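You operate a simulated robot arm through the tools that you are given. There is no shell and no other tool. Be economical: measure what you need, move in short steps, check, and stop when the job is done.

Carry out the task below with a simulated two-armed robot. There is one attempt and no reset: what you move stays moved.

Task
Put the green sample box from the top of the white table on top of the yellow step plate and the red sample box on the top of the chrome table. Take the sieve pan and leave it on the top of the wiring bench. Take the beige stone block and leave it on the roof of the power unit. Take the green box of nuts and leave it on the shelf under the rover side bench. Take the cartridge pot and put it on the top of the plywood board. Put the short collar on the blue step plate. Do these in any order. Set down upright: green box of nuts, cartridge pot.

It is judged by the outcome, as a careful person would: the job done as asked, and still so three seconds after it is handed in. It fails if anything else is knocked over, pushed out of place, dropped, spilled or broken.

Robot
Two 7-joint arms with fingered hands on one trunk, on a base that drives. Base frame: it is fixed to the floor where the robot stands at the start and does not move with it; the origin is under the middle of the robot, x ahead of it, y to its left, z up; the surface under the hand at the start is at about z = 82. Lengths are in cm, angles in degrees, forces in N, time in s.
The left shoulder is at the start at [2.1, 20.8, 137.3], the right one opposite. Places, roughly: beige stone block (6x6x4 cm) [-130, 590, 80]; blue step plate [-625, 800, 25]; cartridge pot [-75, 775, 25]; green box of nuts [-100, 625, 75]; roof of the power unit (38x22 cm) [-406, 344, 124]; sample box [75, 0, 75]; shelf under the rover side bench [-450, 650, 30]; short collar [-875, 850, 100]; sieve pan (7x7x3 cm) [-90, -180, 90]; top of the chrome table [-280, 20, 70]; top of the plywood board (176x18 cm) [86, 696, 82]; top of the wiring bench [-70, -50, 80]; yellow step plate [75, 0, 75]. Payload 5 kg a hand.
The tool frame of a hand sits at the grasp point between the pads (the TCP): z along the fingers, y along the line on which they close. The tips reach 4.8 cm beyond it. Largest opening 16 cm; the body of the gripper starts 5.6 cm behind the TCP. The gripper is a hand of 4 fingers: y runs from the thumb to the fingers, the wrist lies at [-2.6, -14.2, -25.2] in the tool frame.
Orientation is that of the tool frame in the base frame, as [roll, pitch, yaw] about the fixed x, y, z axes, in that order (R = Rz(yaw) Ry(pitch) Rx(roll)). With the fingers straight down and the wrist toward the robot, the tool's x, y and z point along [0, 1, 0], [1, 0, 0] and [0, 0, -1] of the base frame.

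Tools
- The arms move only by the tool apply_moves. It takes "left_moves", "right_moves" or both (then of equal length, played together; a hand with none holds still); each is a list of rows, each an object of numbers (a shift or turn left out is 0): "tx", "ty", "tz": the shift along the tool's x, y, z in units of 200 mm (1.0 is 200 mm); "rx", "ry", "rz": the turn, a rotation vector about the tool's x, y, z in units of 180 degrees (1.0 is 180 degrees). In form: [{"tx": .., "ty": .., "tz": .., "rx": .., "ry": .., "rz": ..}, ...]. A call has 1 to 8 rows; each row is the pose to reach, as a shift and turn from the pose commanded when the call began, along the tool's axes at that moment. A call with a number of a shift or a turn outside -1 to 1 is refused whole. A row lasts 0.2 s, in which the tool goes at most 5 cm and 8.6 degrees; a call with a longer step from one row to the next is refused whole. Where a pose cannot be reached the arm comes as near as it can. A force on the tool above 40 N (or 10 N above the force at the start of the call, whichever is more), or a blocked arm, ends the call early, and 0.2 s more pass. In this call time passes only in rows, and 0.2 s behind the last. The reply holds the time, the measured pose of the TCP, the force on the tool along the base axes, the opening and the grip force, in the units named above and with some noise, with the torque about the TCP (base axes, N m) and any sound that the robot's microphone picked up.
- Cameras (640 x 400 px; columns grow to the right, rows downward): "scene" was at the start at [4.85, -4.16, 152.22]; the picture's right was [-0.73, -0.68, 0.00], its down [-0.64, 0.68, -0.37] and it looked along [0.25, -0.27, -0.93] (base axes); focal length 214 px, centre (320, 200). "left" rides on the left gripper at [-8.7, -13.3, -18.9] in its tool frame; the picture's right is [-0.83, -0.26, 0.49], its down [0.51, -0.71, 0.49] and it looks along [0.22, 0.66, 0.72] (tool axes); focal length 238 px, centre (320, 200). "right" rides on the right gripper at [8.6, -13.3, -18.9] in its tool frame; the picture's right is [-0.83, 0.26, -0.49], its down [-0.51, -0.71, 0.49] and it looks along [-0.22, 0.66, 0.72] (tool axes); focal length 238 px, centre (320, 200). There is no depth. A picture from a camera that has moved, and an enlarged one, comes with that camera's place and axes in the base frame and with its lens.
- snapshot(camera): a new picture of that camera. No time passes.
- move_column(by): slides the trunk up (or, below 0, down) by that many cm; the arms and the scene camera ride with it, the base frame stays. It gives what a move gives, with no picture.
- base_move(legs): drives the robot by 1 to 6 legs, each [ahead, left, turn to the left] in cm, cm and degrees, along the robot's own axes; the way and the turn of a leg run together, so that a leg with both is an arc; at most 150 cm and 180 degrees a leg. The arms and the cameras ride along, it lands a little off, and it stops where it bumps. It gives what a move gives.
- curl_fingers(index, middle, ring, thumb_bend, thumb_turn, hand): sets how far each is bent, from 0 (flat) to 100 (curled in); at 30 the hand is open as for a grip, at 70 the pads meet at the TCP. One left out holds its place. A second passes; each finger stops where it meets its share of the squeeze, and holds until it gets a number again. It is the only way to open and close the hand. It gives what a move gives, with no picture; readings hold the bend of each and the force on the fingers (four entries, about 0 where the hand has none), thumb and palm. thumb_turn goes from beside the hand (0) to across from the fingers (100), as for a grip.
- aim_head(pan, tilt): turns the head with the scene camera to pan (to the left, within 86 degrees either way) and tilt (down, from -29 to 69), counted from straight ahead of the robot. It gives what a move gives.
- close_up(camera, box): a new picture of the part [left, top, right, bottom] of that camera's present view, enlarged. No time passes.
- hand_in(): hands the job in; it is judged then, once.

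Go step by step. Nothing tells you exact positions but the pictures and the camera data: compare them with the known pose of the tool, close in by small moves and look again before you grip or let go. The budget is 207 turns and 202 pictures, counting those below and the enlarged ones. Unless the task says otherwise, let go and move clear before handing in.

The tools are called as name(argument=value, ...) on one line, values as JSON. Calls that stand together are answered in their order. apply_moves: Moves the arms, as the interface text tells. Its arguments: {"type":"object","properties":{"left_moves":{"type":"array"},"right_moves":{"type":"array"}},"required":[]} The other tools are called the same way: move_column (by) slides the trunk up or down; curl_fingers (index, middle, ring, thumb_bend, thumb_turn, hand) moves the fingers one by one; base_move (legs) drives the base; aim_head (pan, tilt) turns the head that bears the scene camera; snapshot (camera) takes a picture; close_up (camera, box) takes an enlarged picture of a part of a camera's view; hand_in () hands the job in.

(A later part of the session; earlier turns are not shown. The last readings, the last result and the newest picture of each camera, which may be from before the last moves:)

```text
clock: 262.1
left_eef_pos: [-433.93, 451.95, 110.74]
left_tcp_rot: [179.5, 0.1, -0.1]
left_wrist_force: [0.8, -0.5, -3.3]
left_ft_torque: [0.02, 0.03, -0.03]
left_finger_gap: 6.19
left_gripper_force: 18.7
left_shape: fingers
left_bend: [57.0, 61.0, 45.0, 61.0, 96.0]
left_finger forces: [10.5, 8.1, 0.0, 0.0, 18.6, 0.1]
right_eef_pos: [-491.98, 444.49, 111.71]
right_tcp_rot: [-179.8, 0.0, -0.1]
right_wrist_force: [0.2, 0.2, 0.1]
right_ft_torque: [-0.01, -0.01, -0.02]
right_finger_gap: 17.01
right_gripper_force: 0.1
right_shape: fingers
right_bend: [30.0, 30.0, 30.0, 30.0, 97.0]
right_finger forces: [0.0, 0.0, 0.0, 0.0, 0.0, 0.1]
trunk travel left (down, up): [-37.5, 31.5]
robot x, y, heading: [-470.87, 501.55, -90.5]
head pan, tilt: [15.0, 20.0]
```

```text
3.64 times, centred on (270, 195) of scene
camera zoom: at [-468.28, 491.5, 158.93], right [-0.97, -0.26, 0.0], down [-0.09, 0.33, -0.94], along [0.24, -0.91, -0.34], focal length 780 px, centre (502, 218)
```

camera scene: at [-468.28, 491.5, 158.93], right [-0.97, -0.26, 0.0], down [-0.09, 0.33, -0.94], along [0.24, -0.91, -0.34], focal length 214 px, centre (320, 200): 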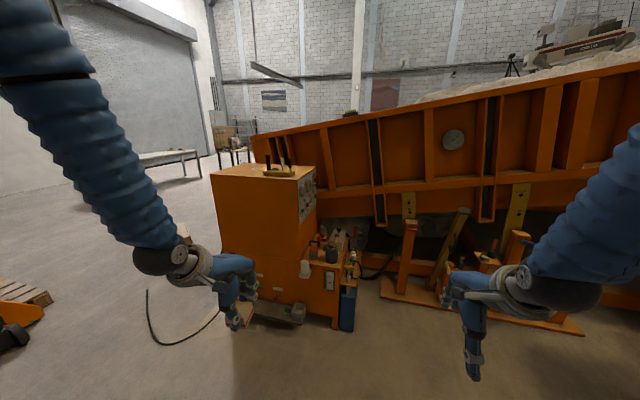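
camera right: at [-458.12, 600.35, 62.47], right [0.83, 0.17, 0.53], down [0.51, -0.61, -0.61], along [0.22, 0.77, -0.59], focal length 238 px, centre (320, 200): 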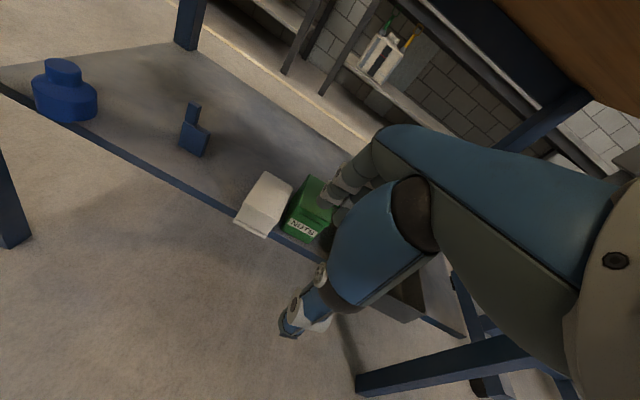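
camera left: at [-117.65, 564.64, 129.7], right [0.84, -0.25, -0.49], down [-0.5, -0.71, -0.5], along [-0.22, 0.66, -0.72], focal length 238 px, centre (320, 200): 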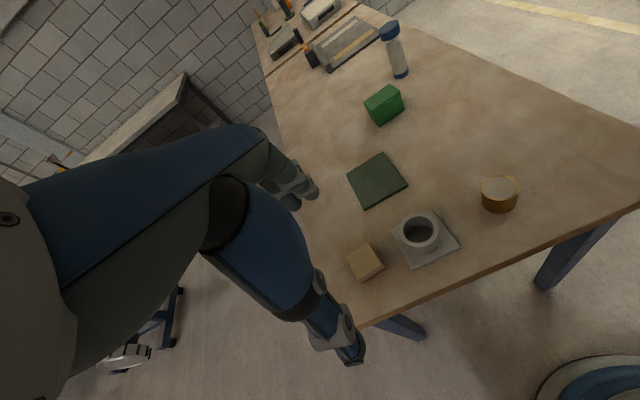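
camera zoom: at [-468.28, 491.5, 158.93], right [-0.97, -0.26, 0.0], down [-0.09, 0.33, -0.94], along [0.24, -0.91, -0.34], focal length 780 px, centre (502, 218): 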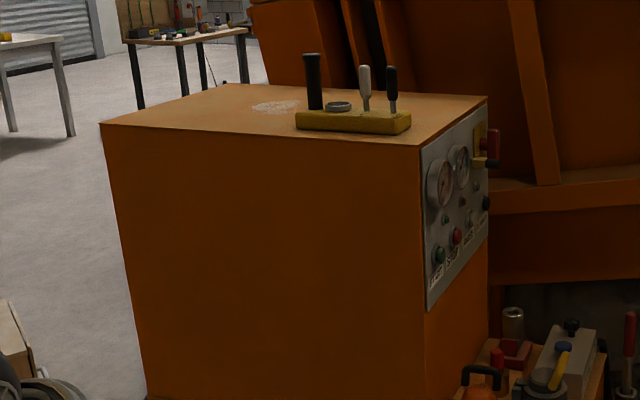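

Roof spans about x -421..-355, y 320..366, z≈124, with a tool block on its right front. The left part is free; I'll put the stone at (-375,346). I raise the trunk, move the right hand outward, and drive there.

move_column(by=31)

apply_moves(right_moves=[{"tx": -0.2}, {"tx": -0.4}, {"tx": -0.6}, {"tx": -0.7}])

base_move(legs=[[0, 67, 0.3], [80, 0, 0]])

aim_head(pan=15, tilt=48)

snapshot(camera="scene")

snapshot(camera="left")

```text
clock: 265.2
left_eef_pos: [-434.0, 451.94, 141.61]
left_tcp_rot: [179.6, 0.1, -0.1]
left_wrist_force: [0.3, -1.0, -3.2]
left_ft_torque: [0.02, 0.01, 0.02]
left_finger_gap: 6.21
left_gripper_force: 19.3
left_shape: fingers
left_bend: [57.0, 61.0, 45.0, 61.0, 96.0]
left_finger forces: [10.4, 8.1, 0.1, 0.0, 18.6, 0.1]
right_eef_pos: [-492.01, 444.41, 142.72]
right_tcp_rot: [-179.9, 0.0, -0.2]
right_wrist_force: [0.9, -0.4, 0.3]
right_ft_torque: [0.01, -0.02, -0.01]
right_finger_gap: 17.02
right_gripper_force: 0.1
right_shape: fingers
right_bend: [30.0, 30.0, 30.0, 30.0, 97.0]
right_finger forces: [0.0, 0.1, 0.0, 0.1, 0.0, 0.1]
trunk travel left (down, up): [-68.5, 0.5]
robot x, y, heading: [-470.63, 501.74, -89.9]
head pan, tilt: [15.0, 20.0]
```

```text
clock: 266.2
left_eef_pos: [-434.16, 451.96, 141.7]
left_tcp_rot: [179.6, 0.1, -0.2]
left_wrist_force: [0.2, 0.6, -3.7]
left_ft_torque: [0.0, -0.06, 0.02]
left_finger_gap: 6.19
left_gripper_force: 18.3
left_shape: fingers
left_bend: [57.0, 61.0, 45.0, 61.0, 96.0]
left_finger forces: [10.6, 8.1, 0.0, 0.1, 18.6, 0.0]
right_eef_pos: [-506.19, 444.42, 142.64]
right_tcp_rot: [-179.9, -0.1, -0.1]
right_wrist_force: [0.2, 0.8, -0.1]
right_ft_torque: [0.0, -0.05, 0.03]
right_finger_gap: 17.01
right_gripper_force: 0.1
right_shape: fingers
right_bend: [30.0, 30.0, 30.0, 30.0, 97.0]
right_finger forces: [0.0, 0.0, 0.1, 0.1, 0.1, 0.0]
trunk travel left (down, up): [-68.5, 0.5]
robot x, y, heading: [-470.48, 501.83, -90.0]
head pan, tilt: [15.0, 20.0]
```

```text
clock: 273.8
left_eef_pos: [-365.57, 371.96, 141.85]
left_tcp_rot: [179.6, 0.1, 0.9]
left_wrist_force: [-0.5, -0.4, -2.9]
left_ft_torque: [-0.03, -0.01, 0.0]
left_finger_gap: 6.21
left_gripper_force: 18.4
left_shape: fingers
left_bend: [57.0, 61.0, 45.0, 61.0, 96.0]
left_finger forces: [10.5, 8.1, 0.1, 0.0, 18.6, 0.0]
right_eef_pos: [-437.67, 363.45, 142.6]
right_tcp_rot: [-180.0, 0.0, 0.7]
right_wrist_force: [0.7, 0.7, 0.0]
right_ft_torque: [0.01, -0.02, 0.02]
right_finger_gap: 17.01
right_gripper_force: 0.0
right_shape: fingers
right_bend: [30.0, 30.0, 30.0, 30.0, 97.0]
right_finger forces: [0.0, 0.1, 0.0, 0.0, 0.1, 0.1]
trunk travel left (down, up): [-68.5, 0.5]
robot x, y, heading: [-403.14, 420.92, -89.3]
head pan, tilt: [15.0, 20.0]
```

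```text
clock: 274.8
left_eef_pos: [-365.56, 371.88, 141.76]
left_tcp_rot: [179.7, 0.1, 0.8]
left_wrist_force: [-0.7, -0.3, -3.0]
left_ft_torque: [-0.01, 0.01, -0.02]
left_finger_gap: 6.21
left_gripper_force: 18.7
left_shape: fingers
left_bend: [57.0, 61.0, 45.0, 61.0, 96.0]
left_finger forces: [10.4, 8.1, 0.0, 0.0, 18.6, 0.0]
right_eef_pos: [-437.54, 363.31, 142.6]
right_tcp_rot: [-179.9, 0.0, 0.9]
right_wrist_force: [-0.1, -0.9, -0.7]
right_ft_torque: [0.03, 0.0, 0.03]
right_finger_gap: 16.99
right_gripper_force: 0.1
right_shape: fingers
right_bend: [30.0, 30.0, 30.0, 30.0, 97.0]
right_finger forces: [0.0, 0.0, 0.0, 0.1, 0.1, 0.1]
trunk travel left (down, up): [-68.5, 0.5]
robot x, y, heading: [-403.01, 421.01, -89.2]
head pan, tilt: [15.0, 48.0]
```

```text
78 pictures are left
camera scene: at [-400.91, 412.31, 185.66], right [-0.96, -0.27, 0.0], down [-0.2, 0.71, -0.67], along [0.18, -0.64, -0.74], focal length 214 px, centre (320, 200)
```

scene: 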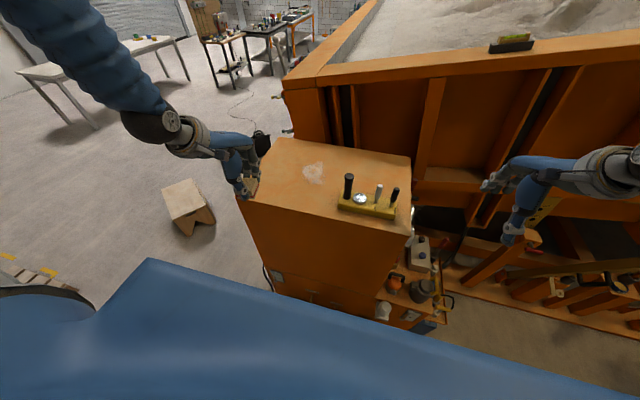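

```text
77 pictures are left
camera left: at [-374.48, 385.19, 160.66], right [-0.84, 0.24, -0.49], down [0.5, 0.71, -0.5], along [0.23, -0.66, -0.72], focal length 238 px, centre (320, 200)
```

left: 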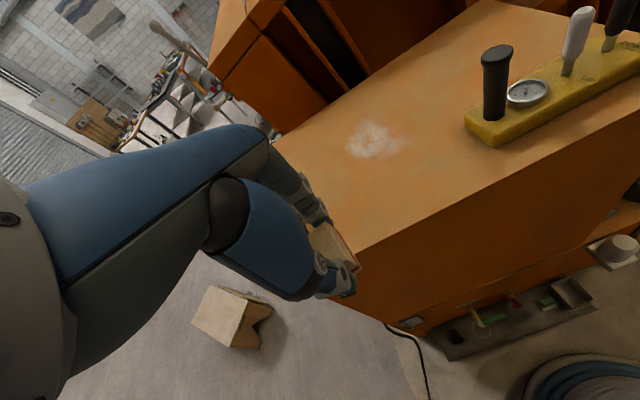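

Free area confirmed. I carry the stone over (-376,348) and lower.

apply_moves(left_moves=[{"ty": 0.15, "tx": -0.08}, {"ty": 0.35, "tx": -0.16}, {"ty": 0.55, "tx": -0.26}, {"ty": 0.75, "tx": -0.36}, {"ty": 0.9, "tx": -0.46}, {"ty": 1.0, "tx": -0.5}])

apply_moves(left_moves=[{"ty": 0.1, "tz": 0.05}, {"ty": 0.19, "tz": 0.15}, {"ty": 0.19, "tz": 0.28}, {"ty": 0.19, "tz": 0.38}, {"ty": 0.19, "tz": 0.44}])

snapshot(camera="left")

close_up(camera="scene", box=[220, 110, 420, 250])

```text
clock: 276.1
left_eef_pos: [-375.42, 351.68, 141.91]
left_tcp_rot: [179.7, 0.1, 0.7]
left_wrist_force: [0.4, -0.1, -3.7]
left_ft_torque: [-0.02, 0.04, -0.01]
left_finger_gap: 6.18
left_gripper_force: 18.9
left_shape: fingers
left_bend: [57.0, 61.0, 45.0, 61.0, 96.0]
left_finger forces: [10.7, 8.3, 0.1, 0.1, 18.9, 0.1]
right_eef_pos: [-437.67, 363.36, 142.64]
right_tcp_rot: [-179.8, 0.0, 0.8]
right_wrist_force: [0.8, -0.5, -0.6]
right_ft_torque: [0.01, 0.0, 0.01]
right_finger_gap: 17.02
right_gripper_force: 0.0
right_shape: fingers
right_bend: [30.0, 30.0, 30.0, 30.0, 97.0]
right_finger forces: [0.0, 0.0, 0.0, 0.0, 0.1, 0.0]
trunk travel left (down, up): [-68.5, 0.5]
robot x, y, heading: [-402.77, 420.72, -89.1]
head pan, tilt: [15.0, 48.0]
```

```text
clock: 277.4
left_eef_pos: [-375.33, 347.75, 133.06]
left_tcp_rot: [179.8, 0.1, 0.8]
left_wrist_force: [-0.1, -0.4, -3.3]
left_ft_torque: [0.03, -0.01, 0.0]
left_finger_gap: 6.2
left_gripper_force: 18.9
left_shape: fingers
left_bend: [57.0, 61.0, 45.0, 61.0, 96.0]
left_finger forces: [10.6, 8.3, 0.0, 0.1, 18.7, 0.0]
right_eef_pos: [-437.6, 363.28, 142.64]
right_tcp_rot: [-179.9, -0.1, 0.7]
right_wrist_force: [0.3, -0.8, 0.6]
right_ft_torque: [0.04, 0.0, 0.03]
right_finger_gap: 16.99
right_gripper_force: 0.0
right_shape: fingers
right_bend: [30.0, 30.0, 30.0, 30.0, 97.0]
right_finger forces: [0.1, 0.0, 0.0, 0.0, 0.0, 0.0]
trunk travel left (down, up): [-68.5, 0.5]
robot x, y, heading: [-403.16, 421.18, -89.1]
head pan, tilt: [15.0, 48.0]
```

```text
76 pictures are left
camera left: at [-384.12, 361.05, 151.96], right [-0.84, 0.24, -0.49], down [0.5, 0.71, -0.5], along [0.23, -0.66, -0.72], focal length 238 px, centre (320, 200)
```

left: 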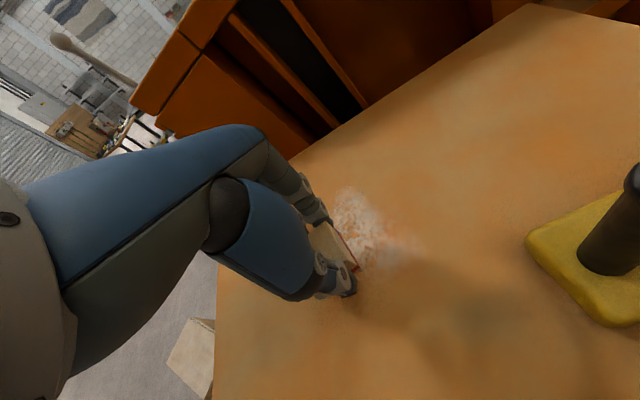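

```text
2.86 times, centred on (320, 180) of scene
camera zoom: at [-400.91, 412.17, 185.64], right [-0.96, -0.27, 0.0], down [-0.2, 0.72, -0.67], along [0.18, -0.64, -0.74], focal length 613 px, centre (320, 257)
```

zoom: 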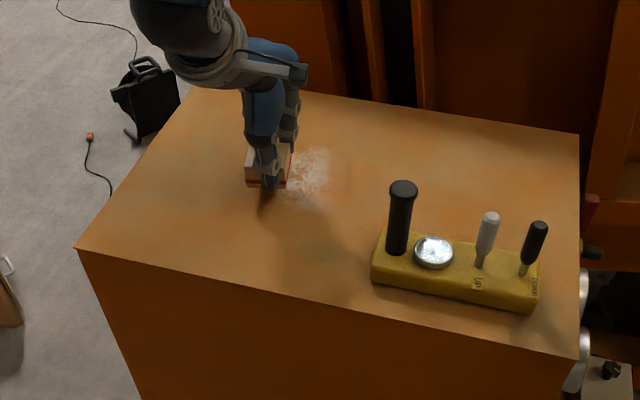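

I lower the last bit until it touches.

apply_moves(left_moves=[{"tz": 0.04}, {"tz": 0.07}, {"tz": 0.09}, {"tz": 0.11}, {"tz": 0.13}, {"tz": 0.15}])

close_up(camera="scene", box=[260, 130, 360, 200])

```text
clock: 278.8
left_eef_pos: [-375.28, 347.86, 130.21]
left_tcp_rot: [179.6, 0.0, 0.8]
left_wrist_force: [0.2, -0.2, -0.4]
left_ft_torque: [0.0, -0.05, -0.02]
left_finger_gap: 6.17
left_gripper_force: 19.4
left_shape: fingers
left_bend: [57.0, 61.0, 45.0, 61.0, 96.0]
left_finger forces: [10.7, 9.0, 0.0, 0.0, 18.7, 0.0]
right_eef_pos: [-437.62, 363.42, 142.65]
right_tcp_rot: [-179.9, 0.0, 0.8]
right_wrist_force: [-0.5, -0.4, -0.5]
right_ft_torque: [-0.03, 0.0, 0.01]
right_finger_gap: 17.01
right_gripper_force: 0.1
right_shape: fingers
right_bend: [30.0, 30.0, 30.0, 30.0, 97.0]
right_finger forces: [0.0, 0.0, 0.1, 0.0, 0.0, 0.0]
trunk travel left (down, up): [-68.5, 0.5]
robot x, y, heading: [-402.95, 421.3, -89.0]
head pan, tilt: [15.0, 48.0]
```

```text
5.71 times, centred on (310, 165) of scene
camera zoom: at [-400.94, 412.35, 185.66], right [-0.96, -0.27, 0.0], down [-0.2, 0.72, -0.67], along [0.18, -0.64, -0.74], focal length 1226 px, centre (377, 400)
```

zoom: 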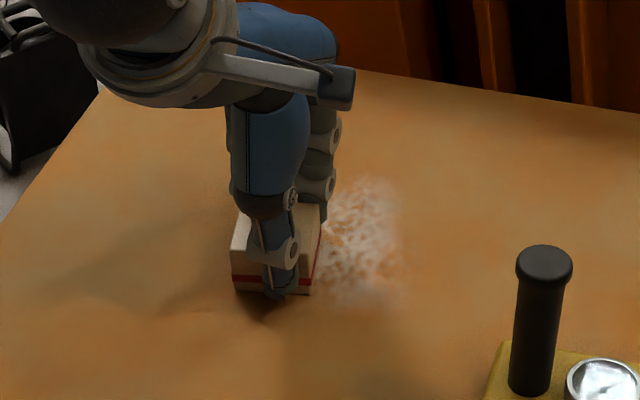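

Weight has come off the hand — it's touching. I press 2 mm, release and lift away.

apply_moves(left_moves=[{"tz": 0.012}])

curl_fingers(hand="left", index=30, middle=30, ring=30, thumb_bend=30)

apply_moves(left_moves=[{"tz": -0.1}, {"tz": -0.25}, {"tz": -0.45}, {"tz": -0.6}, {"tz": -0.6, "ty": -0.2}, {"tz": -0.6, "ty": -0.4}, {"tz": -0.6, "ty": -0.6}, {"tz": -0.6, "ty": -0.8}])

close_up(camera="scene", box=[220, 110, 420, 250])

```text
clock: 279.1
left_eef_pos: [-375.34, 347.92, 130.02]
left_tcp_rot: [179.5, 0.0, 0.9]
left_wrist_force: [0.0, -2.0, 7.0]
left_ft_torque: [0.05, -0.09, 0.01]
left_finger_gap: 6.19
left_gripper_force: 20.2
left_shape: fingers
left_bend: [57.0, 61.0, 45.0, 61.0, 96.0]
left_finger forces: [11.3, 10.6, 0.0, 0.0, 20.1, 0.1]
right_eef_pos: [-437.72, 363.44, 142.74]
right_tcp_rot: [-179.9, 0.0, 0.7]
right_wrist_force: [-1.0, 0.3, 0.1]
right_ft_torque: [-0.03, -0.01, 0.0]
right_finger_gap: 17.01
right_gripper_force: 0.0
right_shape: fingers
right_bend: [30.0, 30.0, 30.0, 30.0, 97.0]
right_finger forces: [0.0, 0.0, 0.0, 0.1, 0.1, 0.1]
trunk travel left (down, up): [-68.5, 0.5]
robot x, y, heading: [-402.96, 421.35, -89.1]
head pan, tilt: [15.0, 48.0]
```

```text
clock: 280.1
left_eef_pos: [-375.47, 348.02, 129.86]
left_tcp_rot: [179.6, 0.1, 0.8]
left_wrist_force: [-0.6, -0.1, -0.4]
left_ft_torque: [0.03, -0.02, 0.02]
left_finger_gap: 16.96
left_gripper_force: 0.0
left_shape: fingers
left_bend: [30.0, 30.0, 30.0, 30.0, 97.0]
left_finger forces: [0.1, 0.0, 0.0, 0.0, 0.0, 0.0]
right_eef_pos: [-437.55, 363.35, 142.59]
right_tcp_rot: [-179.9, 0.0, 0.8]
right_wrist_force: [0.1, -0.9, 0.0]
right_ft_torque: [-0.03, 0.0, 0.04]
right_finger_gap: 17.01
right_gripper_force: 0.0
right_shape: fingers
right_bend: [30.0, 30.0, 30.0, 30.0, 97.0]
right_finger forces: [0.0, 0.0, 0.1, 0.1, 0.0, 0.1]
trunk travel left (down, up): [-68.5, 0.5]
robot x, y, heading: [-403.07, 421.26, -89.2]
head pan, tilt: [15.0, 48.0]
```

```text
clock: 281.9
left_eef_pos: [-375.59, 364.27, 141.84]
left_tcp_rot: [179.5, 0.1, 0.9]
left_wrist_force: [0.6, -0.1, 0.5]
left_ft_torque: [-0.04, -0.02, -0.01]
left_finger_gap: 17.01
left_gripper_force: 0.0
left_shape: fingers
left_bend: [30.0, 30.0, 30.0, 30.0, 97.0]
left_finger forces: [0.0, 0.0, 0.0, 0.1, 0.0, 0.1]
right_eef_pos: [-437.67, 363.57, 142.74]
right_tcp_rot: [-180.0, 0.0, 0.7]
right_wrist_force: [1.2, 0.6, 0.5]
right_ft_torque: [-0.11, 0.02, -0.02]
right_finger_gap: 17.0
right_gripper_force: 0.0
right_shape: fingers
right_bend: [30.0, 30.0, 30.0, 30.0, 97.0]
right_finger forces: [0.0, 0.0, 0.0, 0.0, 0.0, 0.0]
trunk travel left (down, up): [-68.5, 0.5]
robot x, y, heading: [-402.6, 421.25, -89.2]
head pan, tilt: [15.0, 48.0]
```

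```text
2.86 times, centred on (320, 180) of scene
camera zoom: at [-400.93, 412.57, 185.67], right [-0.96, -0.27, 0.0], down [-0.2, 0.71, -0.67], along [0.18, -0.64, -0.74], focal length 613 px, centre (320, 257)
```

zoom: 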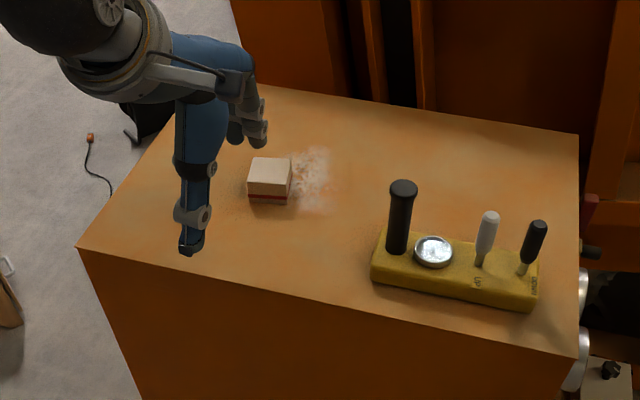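

Stone is on the roof. Next the short collar: I back off, lower the trunk, turn to face -x and look around there.

base_move(legs=[[-70, 0, 0], [0, 0, -125]])

move_column(by=-31)

apply_moves(right_moves=[{"tx": 0.2}, {"tx": 0.4}, {"tx": 0.6}])

aim_head(pan=0, tilt=15)

snapshot(camera="scene")

```text
clock: 291.0
left_eef_pos: [-465.9, 503.32, 141.77]
left_tcp_rot: [179.7, 0.1, -126.2]
left_wrist_force: [0.2, -0.2, -0.3]
left_ft_torque: [-0.02, -0.01, -0.03]
left_finger_gap: 17.0
left_gripper_force: 0.1
left_shape: fingers
left_bend: [30.0, 30.0, 30.0, 30.0, 97.0]
left_finger forces: [0.0, 0.1, 0.0, 0.0, 0.1, 0.0]
right_eef_pos: [-429.24, 553.31, 142.77]
right_tcp_rot: [-179.9, 0.0, -126.1]
right_wrist_force: [-0.4, -0.1, -0.2]
right_ft_torque: [0.01, 0.0, 0.01]
right_finger_gap: 17.01
right_gripper_force: 0.0
right_shape: fingers
right_bend: [30.0, 30.0, 30.0, 30.0, 97.0]
right_finger forces: [0.0, 0.0, 0.1, 0.0, 0.0, 0.0]
trunk travel left (down, up): [-68.5, 0.5]
robot x, y, heading: [-403.93, 491.26, 143.9]
head pan, tilt: [15.0, 48.0]
```

```text
clock: 294.1
left_eef_pos: [-465.91, 503.37, 110.74]
left_tcp_rot: [179.6, 0.0, -126.1]
left_wrist_force: [-0.2, -0.3, -0.7]
left_ft_torque: [0.01, -0.05, 0.0]
left_finger_gap: 17.0
left_gripper_force: 0.0
left_shape: fingers
left_bend: [30.0, 30.0, 30.0, 30.0, 97.0]
left_finger forces: [0.0, 0.0, 0.0, 0.0, 0.0, 0.1]
right_eef_pos: [-429.12, 553.31, 111.82]
right_tcp_rot: [-179.9, 0.0, -126.1]
right_wrist_force: [-0.2, -0.5, -0.1]
right_ft_torque: [-0.02, 0.02, 0.01]
right_finger_gap: 17.03
right_gripper_force: 0.1
right_shape: fingers
right_bend: [30.0, 30.0, 30.0, 30.0, 97.0]
right_finger forces: [0.1, 0.1, 0.1, 0.0, 0.0, 0.0]
trunk travel left (down, up): [-37.5, 31.5]
robot x, y, heading: [-403.74, 491.38, 143.9]
head pan, tilt: [15.0, 48.0]
```

```text
clock: 294.9
left_eef_pos: [-465.87, 503.19, 110.62]
left_tcp_rot: [179.5, 0.3, -126.0]
left_wrist_force: [-0.5, -1.0, 0.4]
left_ft_torque: [0.12, -0.08, -0.03]
left_finger_gap: 17.01
left_gripper_force: 0.1
left_shape: fingers
left_bend: [30.0, 30.0, 30.0, 30.0, 97.0]
left_finger forces: [0.0, 0.1, 0.0, 0.0, 0.0, 0.0]
right_eef_pos: [-436.19, 543.4, 111.83]
right_tcp_rot: [-179.9, 0.1, -126.1]
right_wrist_force: [-0.1, -0.6, 0.3]
right_ft_torque: [0.1, -0.08, 0.04]
right_finger_gap: 17.01
right_gripper_force: 0.1
right_shape: fingers
right_bend: [30.0, 30.0, 30.0, 30.0, 97.0]
right_finger forces: [0.0, 0.1, 0.0, 0.0, 0.0, 0.0]
trunk travel left (down, up): [-37.5, 31.5]
robot x, y, heading: [-403.66, 490.76, 143.8]
head pan, tilt: [15.0, 48.0]
```

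```text
clock: 295.9
left_eef_pos: [-465.89, 503.25, 110.63]
left_tcp_rot: [179.6, 0.1, -126.1]
left_wrist_force: [-0.3, 0.1, -0.3]
left_ft_torque: [0.01, 0.0, 0.04]
left_finger_gap: 17.01
left_gripper_force: 0.1
left_shape: fingers
left_bend: [30.0, 30.0, 30.0, 30.0, 97.0]
left_finger forces: [0.0, 0.0, 0.1, 0.0, 0.1, 0.1]
right_eef_pos: [-436.14, 543.52, 111.8]
right_tcp_rot: [-180.0, 0.0, -126.1]
right_wrist_force: [-0.5, 0.3, -0.4]
right_ft_torque: [0.02, -0.03, 0.0]
right_finger_gap: 17.01
right_gripper_force: 0.1
right_shape: fingers
right_bend: [30.0, 30.0, 30.0, 30.0, 97.0]
right_finger forces: [0.1, 0.1, 0.1, 0.1, 0.1, 0.1]
trunk travel left (down, up): [-37.5, 31.5]
robot x, y, heading: [-403.39, 490.99, 143.8]
head pan, tilt: [0.0, 15.0]
```

```text
72 pictures are left
camera scene: at [-412.26, 497.1, 159.75], right [0.59, 0.81, 0.0], down [0.21, -0.15, -0.97], along [-0.78, 0.57, -0.26], focal length 214 px, centre (320, 200)
```

scene: 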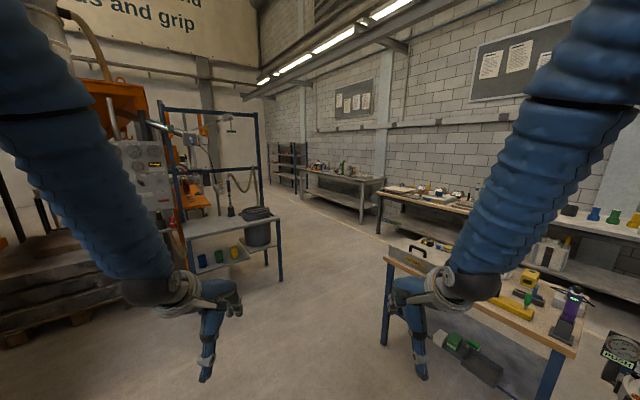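

I drive through the gap between the rover bench and the rack, then north toward the wall benches.

base_move(legs=[[145, 0, 0], [42, 0, 0], [0, 0, -54], [100, 25, 0]])

aim_head(pan=0, tilt=30)

snapshot(camera="scene")

aim_head(pan=55, tilt=18)

snapshot(camera="scene")

```text
clock: 312.7
left_eef_pos: [-608.36, 759.81, 110.67]
left_tcp_rot: [179.5, 0.0, -179.8]
left_wrist_force: [1.1, 0.0, -0.4]
left_ft_torque: [0.0, -0.01, 0.01]
left_finger_gap: 17.0
left_gripper_force: 0.1
left_shape: fingers
left_bend: [30.0, 30.0, 30.0, 30.0, 97.0]
left_finger forces: [0.0, 0.0, 0.1, 0.1, 0.0, 0.0]
right_eef_pos: [-558.16, 759.85, 111.75]
right_tcp_rot: [-179.9, 0.0, -179.8]
right_wrist_force: [-0.6, -0.1, -0.5]
right_ft_torque: [-0.01, 0.0, 0.01]
right_finger_gap: 17.02
right_gripper_force: 0.0
right_shape: fingers
right_bend: [30.0, 30.0, 30.0, 30.0, 97.0]
right_finger forces: [0.1, 0.0, 0.0, 0.0, 0.0, 0.1]
trunk travel left (down, up): [-37.5, 31.5]
robot x, y, heading: [-581.28, 702.48, 90.1]
head pan, tilt: [0.0, 15.0]
```

```text
clock: 313.5
left_eef_pos: [-608.2, 759.9, 110.61]
left_tcp_rot: [179.6, 0.0, -179.9]
left_wrist_force: [0.1, 0.3, -0.4]
left_ft_torque: [0.01, 0.02, 0.0]
left_finger_gap: 17.03
left_gripper_force: 0.0
left_shape: fingers
left_bend: [30.0, 30.0, 30.0, 30.0, 97.0]
left_finger forces: [0.0, 0.0, 0.0, 0.1, 0.0, 0.0]
right_eef_pos: [-558.18, 759.73, 111.74]
right_tcp_rot: [-179.9, 0.0, -179.9]
right_wrist_force: [-0.1, -0.2, 0.4]
right_ft_torque: [0.04, 0.01, 0.0]
right_finger_gap: 17.01
right_gripper_force: 0.0
right_shape: fingers
right_bend: [30.0, 30.0, 30.0, 30.0, 97.0]
right_finger forces: [0.1, 0.0, 0.0, 0.0, 0.1, 0.0]
trunk travel left (down, up): [-37.5, 31.5]
robot x, y, heading: [-581.03, 702.4, 90.2]
head pan, tilt: [0.0, 30.0]
```

```text
71 pictures are left
camera scene: at [-581.52, 712.57, 157.34], right [1.0, 0.0, 0.0], down [0.0, -0.5, -0.87], along [0.0, 0.87, -0.5], focal length 214 px, centre (320, 200)
```

scene: 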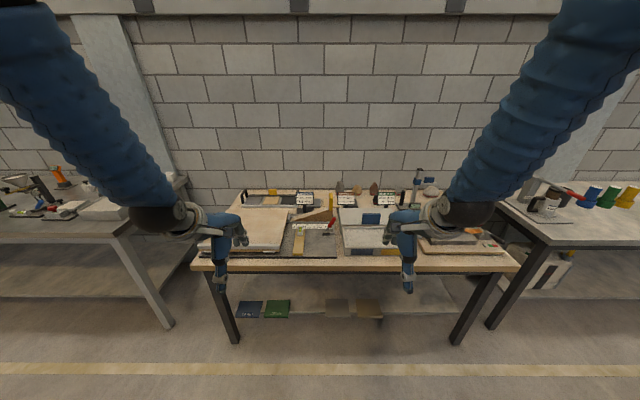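

```text
clock: 314.7
left_eef_pos: [-608.36, 759.83, 110.77]
left_tcp_rot: [179.5, 0.1, -179.8]
left_wrist_force: [-0.5, 0.1, 0.4]
left_ft_torque: [-0.05, 0.03, -0.04]
left_finger_gap: 17.02
left_gripper_force: 0.0
left_shape: fingers
left_bend: [30.0, 30.0, 30.0, 30.0, 97.0]
left_finger forces: [0.0, 0.1, 0.0, 0.0, 0.1, 0.0]
right_eef_pos: [-558.23, 759.9, 111.67]
right_tcp_rot: [-179.9, -0.1, -179.8]
right_wrist_force: [-0.6, -0.1, -0.4]
right_ft_torque: [-0.02, 0.02, 0.02]
right_finger_gap: 16.99
right_gripper_force: 0.1
right_shape: fingers
right_bend: [30.0, 30.0, 30.0, 30.0, 97.0]
right_finger forces: [0.0, 0.0, 0.1, 0.1, 0.1, 0.1]
trunk travel left (down, up): [-37.5, 31.5]
robot x, y, heading: [-581.59, 702.46, 90.3]
head pan, tilt: [55.0, 18.0]
```

```text
70 pictures are left
camera scene: at [-589.15, 708.9, 159.26], right [0.57, 0.82, 0.0], down [0.25, -0.18, -0.95], along [-0.78, 0.54, -0.31], focal length 214 px, centre (320, 200)
```

scene: 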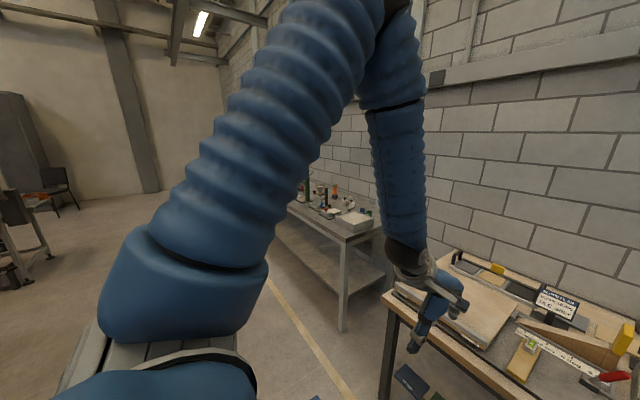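

The blue plate is on the low shelf at about (-628,798,25). Now I slide left along the wall to the grey bench for the collar.

base_move(legs=[[0, 140, 0], [15, 135, 0]])

aim_head(pan=0, tilt=32)

snapshot(camera="scene")

close_up(camera="scene", box=[200, 130, 440, 280])

```text
clock: 328.0
left_eef_pos: [-882.55, 770.34, 110.66]
left_tcp_rot: [179.7, 0.1, -178.7]
left_wrist_force: [0.9, -0.5, 0.8]
left_ft_torque: [0.03, -0.01, -0.02]
left_finger_gap: 17.02
left_gripper_force: 0.0
left_shape: fingers
left_bend: [30.0, 30.0, 30.0, 30.0, 97.0]
left_finger forces: [0.0, 0.0, 0.1, 0.1, 0.1, 0.0]
right_eef_pos: [-832.46, 771.17, 111.65]
right_tcp_rot: [-179.8, 0.0, -178.7]
right_wrist_force: [0.5, -1.0, 0.7]
right_ft_torque: [0.01, -0.02, 0.02]
right_finger_gap: 17.03
right_gripper_force: 0.0
right_shape: fingers
right_bend: [30.0, 30.0, 30.0, 30.0, 97.0]
right_finger forces: [0.0, 0.0, 0.0, 0.0, 0.0, 0.1]
trunk travel left (down, up): [-37.5, 31.5]
robot x, y, heading: [-854.48, 713.72, 91.3]
head pan, tilt: [55.0, 18.0]
```

```text
clock: 329.2
left_eef_pos: [-882.58, 770.2, 110.69]
left_tcp_rot: [179.6, 0.0, -178.6]
left_wrist_force: [0.0, 0.3, 0.7]
left_ft_torque: [-0.03, 0.0, 0.03]
left_finger_gap: 17.0
left_gripper_force: 0.1
left_shape: fingers
left_bend: [30.0, 30.0, 30.0, 30.0, 97.0]
left_finger forces: [0.0, 0.0, 0.0, 0.0, 0.0, 0.0]
right_eef_pos: [-832.35, 771.29, 111.84]
right_tcp_rot: [-179.9, 0.0, -178.6]
right_wrist_force: [-0.5, 0.7, 0.1]
right_ft_torque: [-0.01, 0.04, -0.02]
right_finger_gap: 16.99
right_gripper_force: 0.0
right_shape: fingers
right_bend: [30.0, 30.0, 30.0, 30.0, 97.0]
right_finger forces: [0.0, 0.0, 0.0, 0.1, 0.1, 0.1]
trunk travel left (down, up): [-37.5, 31.5]
robot x, y, heading: [-854.21, 713.36, 91.3]
head pan, tilt: [0.0, 32.0]
```

```text
69 pictures are left
camera scene: at [-854.77, 723.47, 157.02], right [1.0, 0.02, 0.0], down [0.01, -0.53, -0.85], along [-0.02, 0.85, -0.53], focal length 214 px, centre (320, 200)
```

scene: 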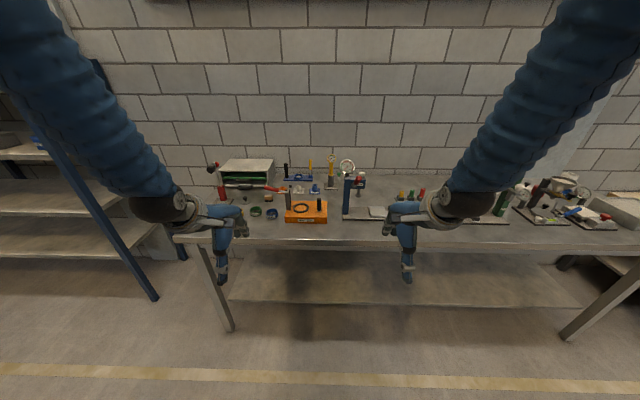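

```text
2.67 times, centred on (320, 205) of scene
camera zoom: at [-854.77, 723.47, 157.02], right [1.0, 0.02, 0.0], down [0.01, -0.53, -0.85], along [-0.02, 0.85, -0.53], focal length 572 px, centre (320, 187)
```

zoom: 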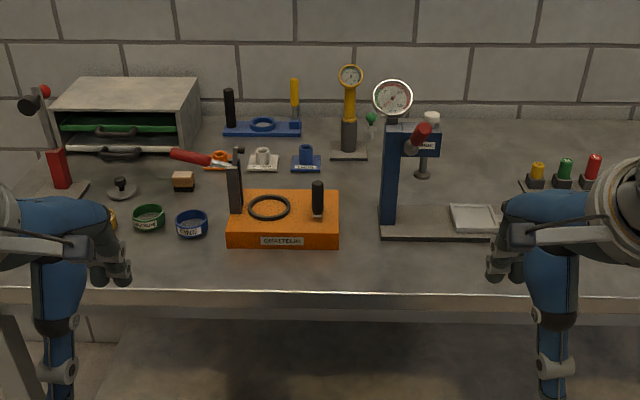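

Several ring/collar-like items stand there. I zoom closer to identify the short collar.

close_up(camera="scene", box=[260, 170, 350, 225])

close_up(camera="left", box=[280, 0, 640, 220])

```text
7.11 times, centred on (305, 198) of scene
camera zoom: at [-854.77, 723.47, 157.02], right [1.0, 0.02, 0.0], down [0.01, -0.53, -0.85], along [-0.02, 0.85, -0.53], focal length 1525 px, centre (427, 218)
```

zoom: 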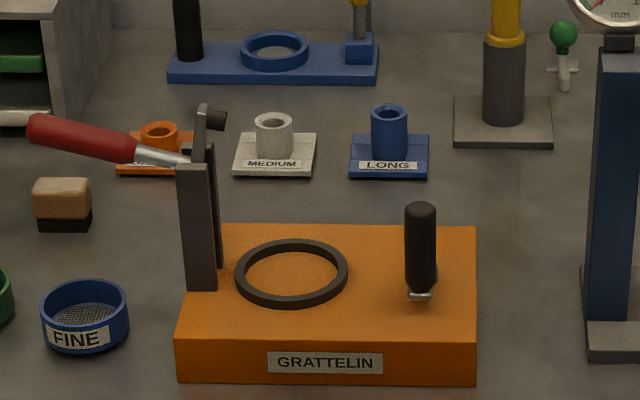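

```text
1.78 times, centred on (460, 110) of left
camera zoom: at [-873.46, 757.06, 129.63], right [0.84, -0.24, -0.49], down [-0.49, -0.72, -0.5], along [-0.23, 0.66, -0.72], focal length 424 px, centre (71, 360)
```

zoom: 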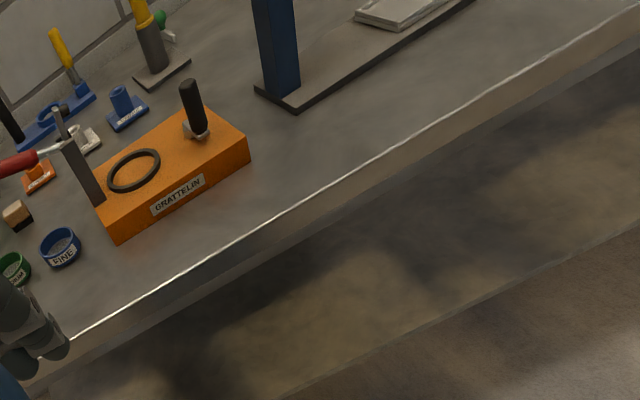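

The three collars are orange (short, its label hidden), white MEDIUM and blue LONG; so the orange one at about (-882,848) is the short collar. A red lever (z≈104) stands in front of it, so I raise the trunk before approaching.

move_column(by=18)

base_move(legs=[[0, 50, -1.3], [49, 0, 0]])

aim_head(pan=-10, tilt=48)

snapshot(camera="scene")

snapshot(camera="right")

```text
clock: 331.2
left_eef_pos: [-882.55, 770.1, 128.71]
left_tcp_rot: [179.7, 0.1, -178.5]
left_wrist_force: [0.0, 0.6, -1.1]
left_ft_torque: [-0.01, 0.01, -0.01]
left_finger_gap: 17.01
left_gripper_force: 0.0
left_shape: fingers
left_bend: [30.0, 30.0, 30.0, 30.0, 97.0]
left_finger forces: [0.0, 0.0, 0.0, 0.1, 0.0, 0.0]
right_eef_pos: [-832.43, 771.15, 129.73]
right_tcp_rot: [-180.0, 0.0, -178.8]
right_wrist_force: [-0.1, 0.2, 0.2]
right_ft_torque: [0.0, 0.01, 0.01]
right_finger_gap: 17.01
right_gripper_force: 0.0
right_shape: fingers
right_bend: [30.0, 30.0, 30.0, 30.0, 97.0]
right_finger forces: [0.1, 0.0, 0.0, 0.1, 0.0, 0.0]
trunk travel left (down, up): [-55.5, 13.5]
robot x, y, heading: [-854.08, 713.69, 91.4]
head pan, tilt: [0.0, 32.0]
```

```text
clock: 336.6
left_eef_pos: [-931.86, 818.61, 128.66]
left_tcp_rot: [179.5, 0.1, -179.7]
left_wrist_force: [-0.6, 0.0, -0.1]
left_ft_torque: [0.02, 0.02, 0.03]
left_finger_gap: 17.02
left_gripper_force: 0.1
left_shape: fingers
left_bend: [30.0, 30.0, 30.0, 30.0, 97.0]
left_finger forces: [0.0, 0.0, 0.0, 0.0, 0.0, 0.0]
right_eef_pos: [-881.8, 818.61, 129.7]
right_tcp_rot: [-179.9, 0.0, -179.6]
right_wrist_force: [0.2, -0.2, 0.2]
right_ft_torque: [0.02, 0.0, 0.01]
right_finger_gap: 17.0
right_gripper_force: 0.0
right_shape: fingers
right_bend: [30.0, 30.0, 30.0, 30.0, 97.0]
right_finger forces: [0.1, 0.0, 0.0, 0.0, 0.1, 0.0]
trunk travel left (down, up): [-55.5, 13.5]
robot x, y, heading: [-904.73, 761.46, 90.2]
head pan, tilt: [0.0, 32.0]
```

```text
clock: 337.4
left_eef_pos: [-931.73, 818.61, 128.71]
left_tcp_rot: [179.6, 0.2, -179.6]
left_wrist_force: [0.0, 0.2, 0.8]
left_ft_torque: [-0.01, -0.03, 0.04]
left_finger_gap: 17.02
left_gripper_force: 0.0
left_shape: fingers
left_bend: [30.0, 30.0, 30.0, 30.0, 97.0]
left_finger forces: [0.0, 0.0, 0.1, 0.1, 0.1, 0.1]
right_eef_pos: [-881.8, 818.63, 129.73]
right_tcp_rot: [-179.8, 0.1, -179.8]
right_wrist_force: [-0.1, 0.3, -0.3]
right_ft_torque: [-0.02, -0.02, 0.01]
right_finger_gap: 17.0
right_gripper_force: 0.0
right_shape: fingers
right_bend: [30.0, 30.0, 30.0, 30.0, 97.0]
right_finger forces: [0.0, 0.0, 0.0, 0.0, 0.0, 0.0]
trunk travel left (down, up): [-55.5, 13.5]
robot x, y, heading: [-904.93, 761.18, 90.3]
head pan, tilt: [-10.0, 48.0]
```

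```text
65 pictures are left
camera scene: at [-903.64, 770.21, 172.66], right [0.99, -0.17, 0.0], down [-0.12, -0.73, -0.67], along [0.11, 0.66, -0.74], focal length 214 px, centre (320, 200)
```

scene: 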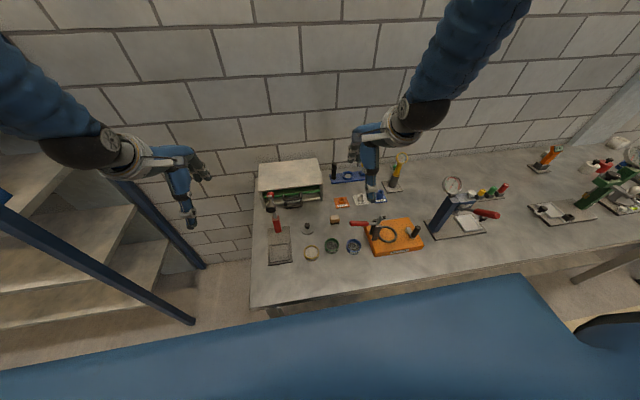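

```text
64 pictures are left
camera right: at [-890.42, 805.45, 148.75], right [0.83, 0.26, 0.49], down [0.51, -0.71, -0.49], along [0.21, 0.66, -0.72], focal length 238 px, centre (320, 200)
```

right: 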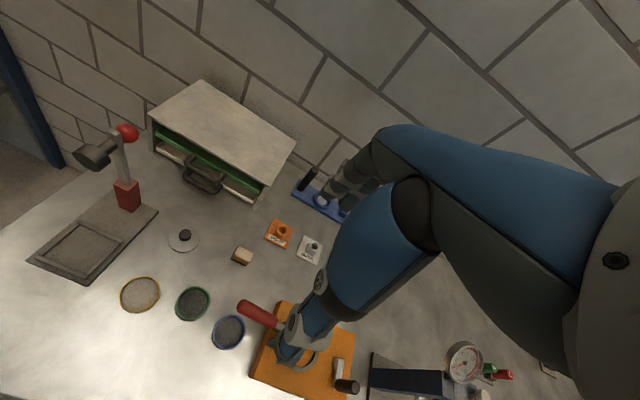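

Both views agree: short collar at about (-880.2,841,89). I zoom for orientation and lever clearance.

close_up(camera="right", box=[210, 190, 360, 340])

close_up(camera="scene", box=[300, 150, 430, 260])

```text
2.67 times, centred on (285, 265) of right
camera zoom: at [-890.42, 805.45, 148.75], right [0.83, 0.26, 0.49], down [0.51, -0.71, -0.49], along [0.21, 0.66, -0.72], focal length 636 px, centre (413, 27)
```

zoom: 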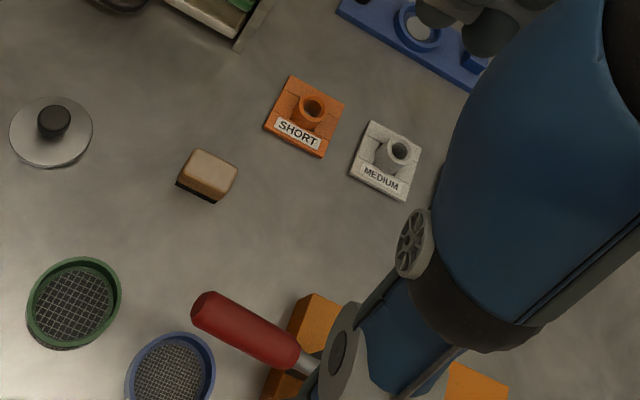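

```text
3.64 times, centred on (365, 205) of scene
camera zoom: at [-903.64, 770.21, 172.66], right [0.99, -0.17, 0.0], down [-0.12, -0.73, -0.67], along [0.11, 0.66, -0.74], focal length 780 px, centre (156, 182)
```

zoom: 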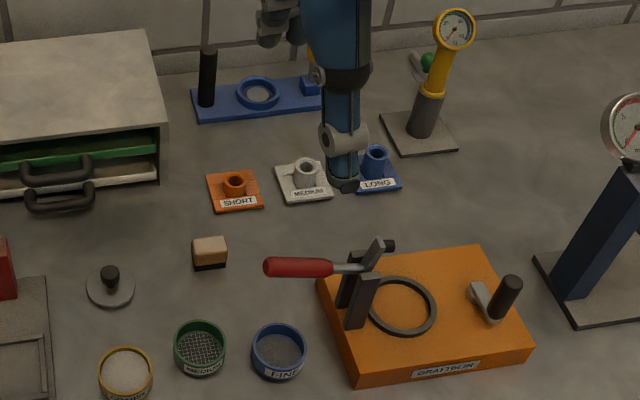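

The orange base reads SHORT — confirmed. I narrow the hand, curl the ring finger away, and move above the collar.

curl_fingers(hand="right", index=42, middle=42, ring=85, thumb_bend=42)

apply_moves(right_moves=[{"ty": 0.2, "tx": -0.02}, {"ty": 0.4, "tx": -0.04}, {"ty": 0.6, "tx": -0.06}, {"ty": 0.8, "tx": -0.09}, {"ty": 1.0, "tx": -0.09}])

apply_moves(right_moves=[{"ty": 0.17, "tz": 0.05}, {"ty": 0.17, "tz": 0.25}, {"ty": 0.17, "tz": 0.45}, {"ty": 0.17, "tz": 0.65}, {"ty": 0.17, "tz": 0.85}, {"ty": 0.17, "tz": 1.0}])

close_up(camera="right", box=[200, 120, 400, 340])

close_up(camera="scene", box=[300, 150, 430, 260])

```text
clock: 338.4
left_eef_pos: [-931.8, 818.74, 128.8]
left_tcp_rot: [179.7, 0.1, -179.6]
left_wrist_force: [0.8, 0.5, 0.3]
left_ft_torque: [-0.02, -0.02, 0.01]
left_finger_gap: 17.01
left_gripper_force: 0.1
left_shape: fingers
left_bend: [30.0, 30.0, 30.0, 30.0, 97.0]
left_finger forces: [0.1, 0.0, 0.0, 0.0, 0.1, 0.0]
right_eef_pos: [-881.76, 818.65, 129.78]
right_tcp_rot: [-179.9, 0.0, -179.7]
right_wrist_force: [0.1, 0.6, -0.5]
right_ft_torque: [-0.03, 0.02, 0.0]
right_finger_gap: 12.37
right_gripper_force: 0.0
right_shape: fingers
right_bend: [42.0, 42.0, 85.0, 42.0, 97.0]
right_finger forces: [0.0, 0.0, 0.0, 0.0, 0.1, 0.1]
trunk travel left (down, up): [-55.5, 13.5]
robot x, y, heading: [-905.15, 761.23, 90.2]
head pan, tilt: [-10.0, 48.0]
```

```text
clock: 339.6
left_eef_pos: [-931.87, 818.81, 128.59]
left_tcp_rot: [179.7, 0.1, -179.7]
left_wrist_force: [-0.9, 0.7, -0.9]
left_ft_torque: [-0.08, -0.02, -0.01]
left_finger_gap: 17.01
left_gripper_force: 0.0
left_shape: fingers
left_bend: [30.0, 30.0, 30.0, 30.0, 97.0]
left_finger forces: [0.0, 0.0, 0.0, 0.1, 0.1, 0.0]
right_eef_pos: [-880.0, 838.8, 129.76]
right_tcp_rot: [-179.7, 0.1, -179.7]
right_wrist_force: [0.7, -0.4, 0.0]
right_ft_torque: [-0.03, -0.01, 0.02]
right_finger_gap: 12.33
right_gripper_force: 0.1
right_shape: fingers
right_bend: [42.0, 42.0, 85.0, 42.0, 97.0]
right_finger forces: [0.0, 0.0, 0.1, 0.0, 0.0, 0.0]
trunk travel left (down, up): [-55.5, 13.5]
robot x, y, heading: [-905.02, 761.06, 90.2]
head pan, tilt: [-10.0, 48.0]
```

```text
clock: 341.0
left_eef_pos: [-931.8, 818.68, 128.62]
left_tcp_rot: [179.7, 0.0, -179.7]
left_wrist_force: [0.3, 0.8, -0.1]
left_ft_torque: [-0.04, 0.0, -0.01]
left_finger_gap: 17.01
left_gripper_force: 0.0
left_shape: fingers
left_bend: [30.0, 30.0, 30.0, 30.0, 97.0]
left_finger forces: [0.0, 0.0, 0.0, 0.0, 0.0, 0.1]
right_eef_pos: [-880.17, 842.14, 109.68]
right_tcp_rot: [180.0, 0.0, -179.8]
right_wrist_force: [0.0, 1.7, 1.4]
right_ft_torque: [-0.17, -0.02, 0.02]
right_finger_gap: 12.35
right_gripper_force: 0.2
right_shape: fingers
right_bend: [42.0, 42.0, 85.0, 42.0, 97.0]
right_finger forces: [0.1, 0.1, 0.0, 0.1, 0.0, 0.1]
trunk travel left (down, up): [-55.5, 13.5]
robot x, y, heading: [-905.04, 761.17, 90.3]
head pan, tilt: [-10.0, 48.0]
```

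```text
1.82 times, centred on (300, 230) of right
camera zoom: at [-888.77, 828.89, 128.69], right [0.83, 0.26, 0.49], down [0.51, -0.71, -0.49], along [0.21, 0.66, -0.72], focal length 433 px, centre (356, 146)
```

zoom: 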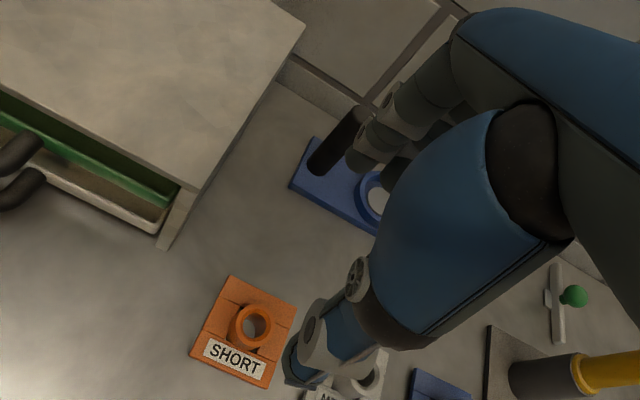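

```text
3.64 times, centred on (365, 205) of scene
camera zoom: at [-903.6, 770.24, 172.65], right [0.99, -0.17, 0.0], down [-0.13, -0.73, -0.67], along [0.11, 0.66, -0.74], focal length 780 px, centre (156, 182)
```

zoom: 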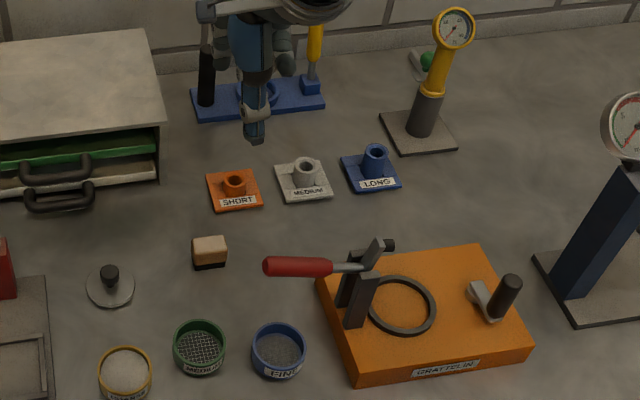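

Refined triangulation: tube top at (-880.8,839,93.8). I correct and lower partway.

apply_moves(right_moves=[{"ty": -0.08, "tx": 0.02}, {"ty": -0.155, "tx": 0.03, "tz": 0.08}, {"ty": -0.155, "tx": 0.03, "tz": 0.22}, {"ty": -0.155, "tx": 0.03, "tz": 0.36}, {"ty": -0.155, "tx": 0.03, "tz": 0.43}])

close_up(camera="right", box=[200, 120, 400, 340])

close_up(camera="scene", box=[300, 150, 430, 260])

```text
clock: 342.2
left_eef_pos: [-931.79, 818.72, 128.9]
left_tcp_rot: [179.5, 0.0, -179.6]
left_wrist_force: [0.4, -0.1, 0.3]
left_ft_torque: [-0.05, -0.03, 0.03]
left_finger_gap: 16.98
left_gripper_force: 0.0
left_shape: fingers
left_bend: [30.0, 30.0, 30.0, 30.0, 97.0]
left_finger forces: [0.1, 0.1, 0.0, 0.0, 0.0, 0.0]
right_eef_pos: [-880.71, 838.89, 101.05]
right_tcp_rot: [-179.9, 0.0, -179.6]
right_wrist_force: [-0.3, -0.4, 0.6]
right_ft_torque: [0.0, 0.0, 0.03]
right_finger_gap: 12.37
right_gripper_force: 0.0
right_shape: fingers
right_bend: [42.0, 42.0, 85.0, 42.0, 97.0]
right_finger forces: [0.1, 0.1, 0.0, 0.0, 0.0, 0.0]
trunk travel left (down, up): [-55.5, 13.5]
robot x, y, heading: [-905.15, 761.48, 90.5]
head pan, tilt: [-10.0, 48.0]
```

```text
1.82 times, centred on (300, 230) of right
camera zoom: at [-889.31, 825.67, 120.14], right [0.83, 0.26, 0.49], down [0.51, -0.71, -0.49], along [0.21, 0.66, -0.72], focal length 433 px, centre (356, 146)
```

zoom: 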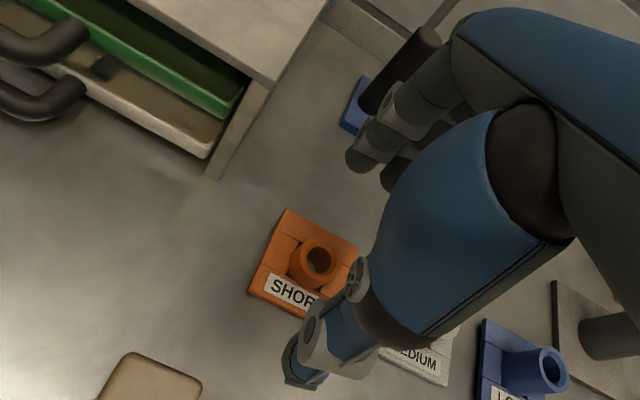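

```text
3.64 times, centred on (365, 205) of scene
camera zoom: at [-903.63, 770.21, 172.65], right [0.99, -0.17, 0.0], down [-0.13, -0.73, -0.67], along [0.11, 0.66, -0.74], focal length 780 px, centre (156, 182)
```

zoom: 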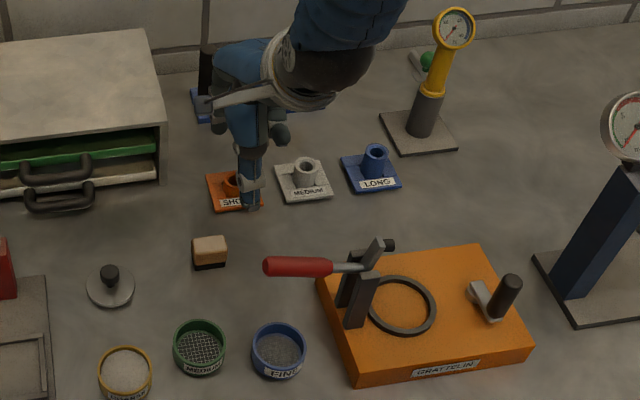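

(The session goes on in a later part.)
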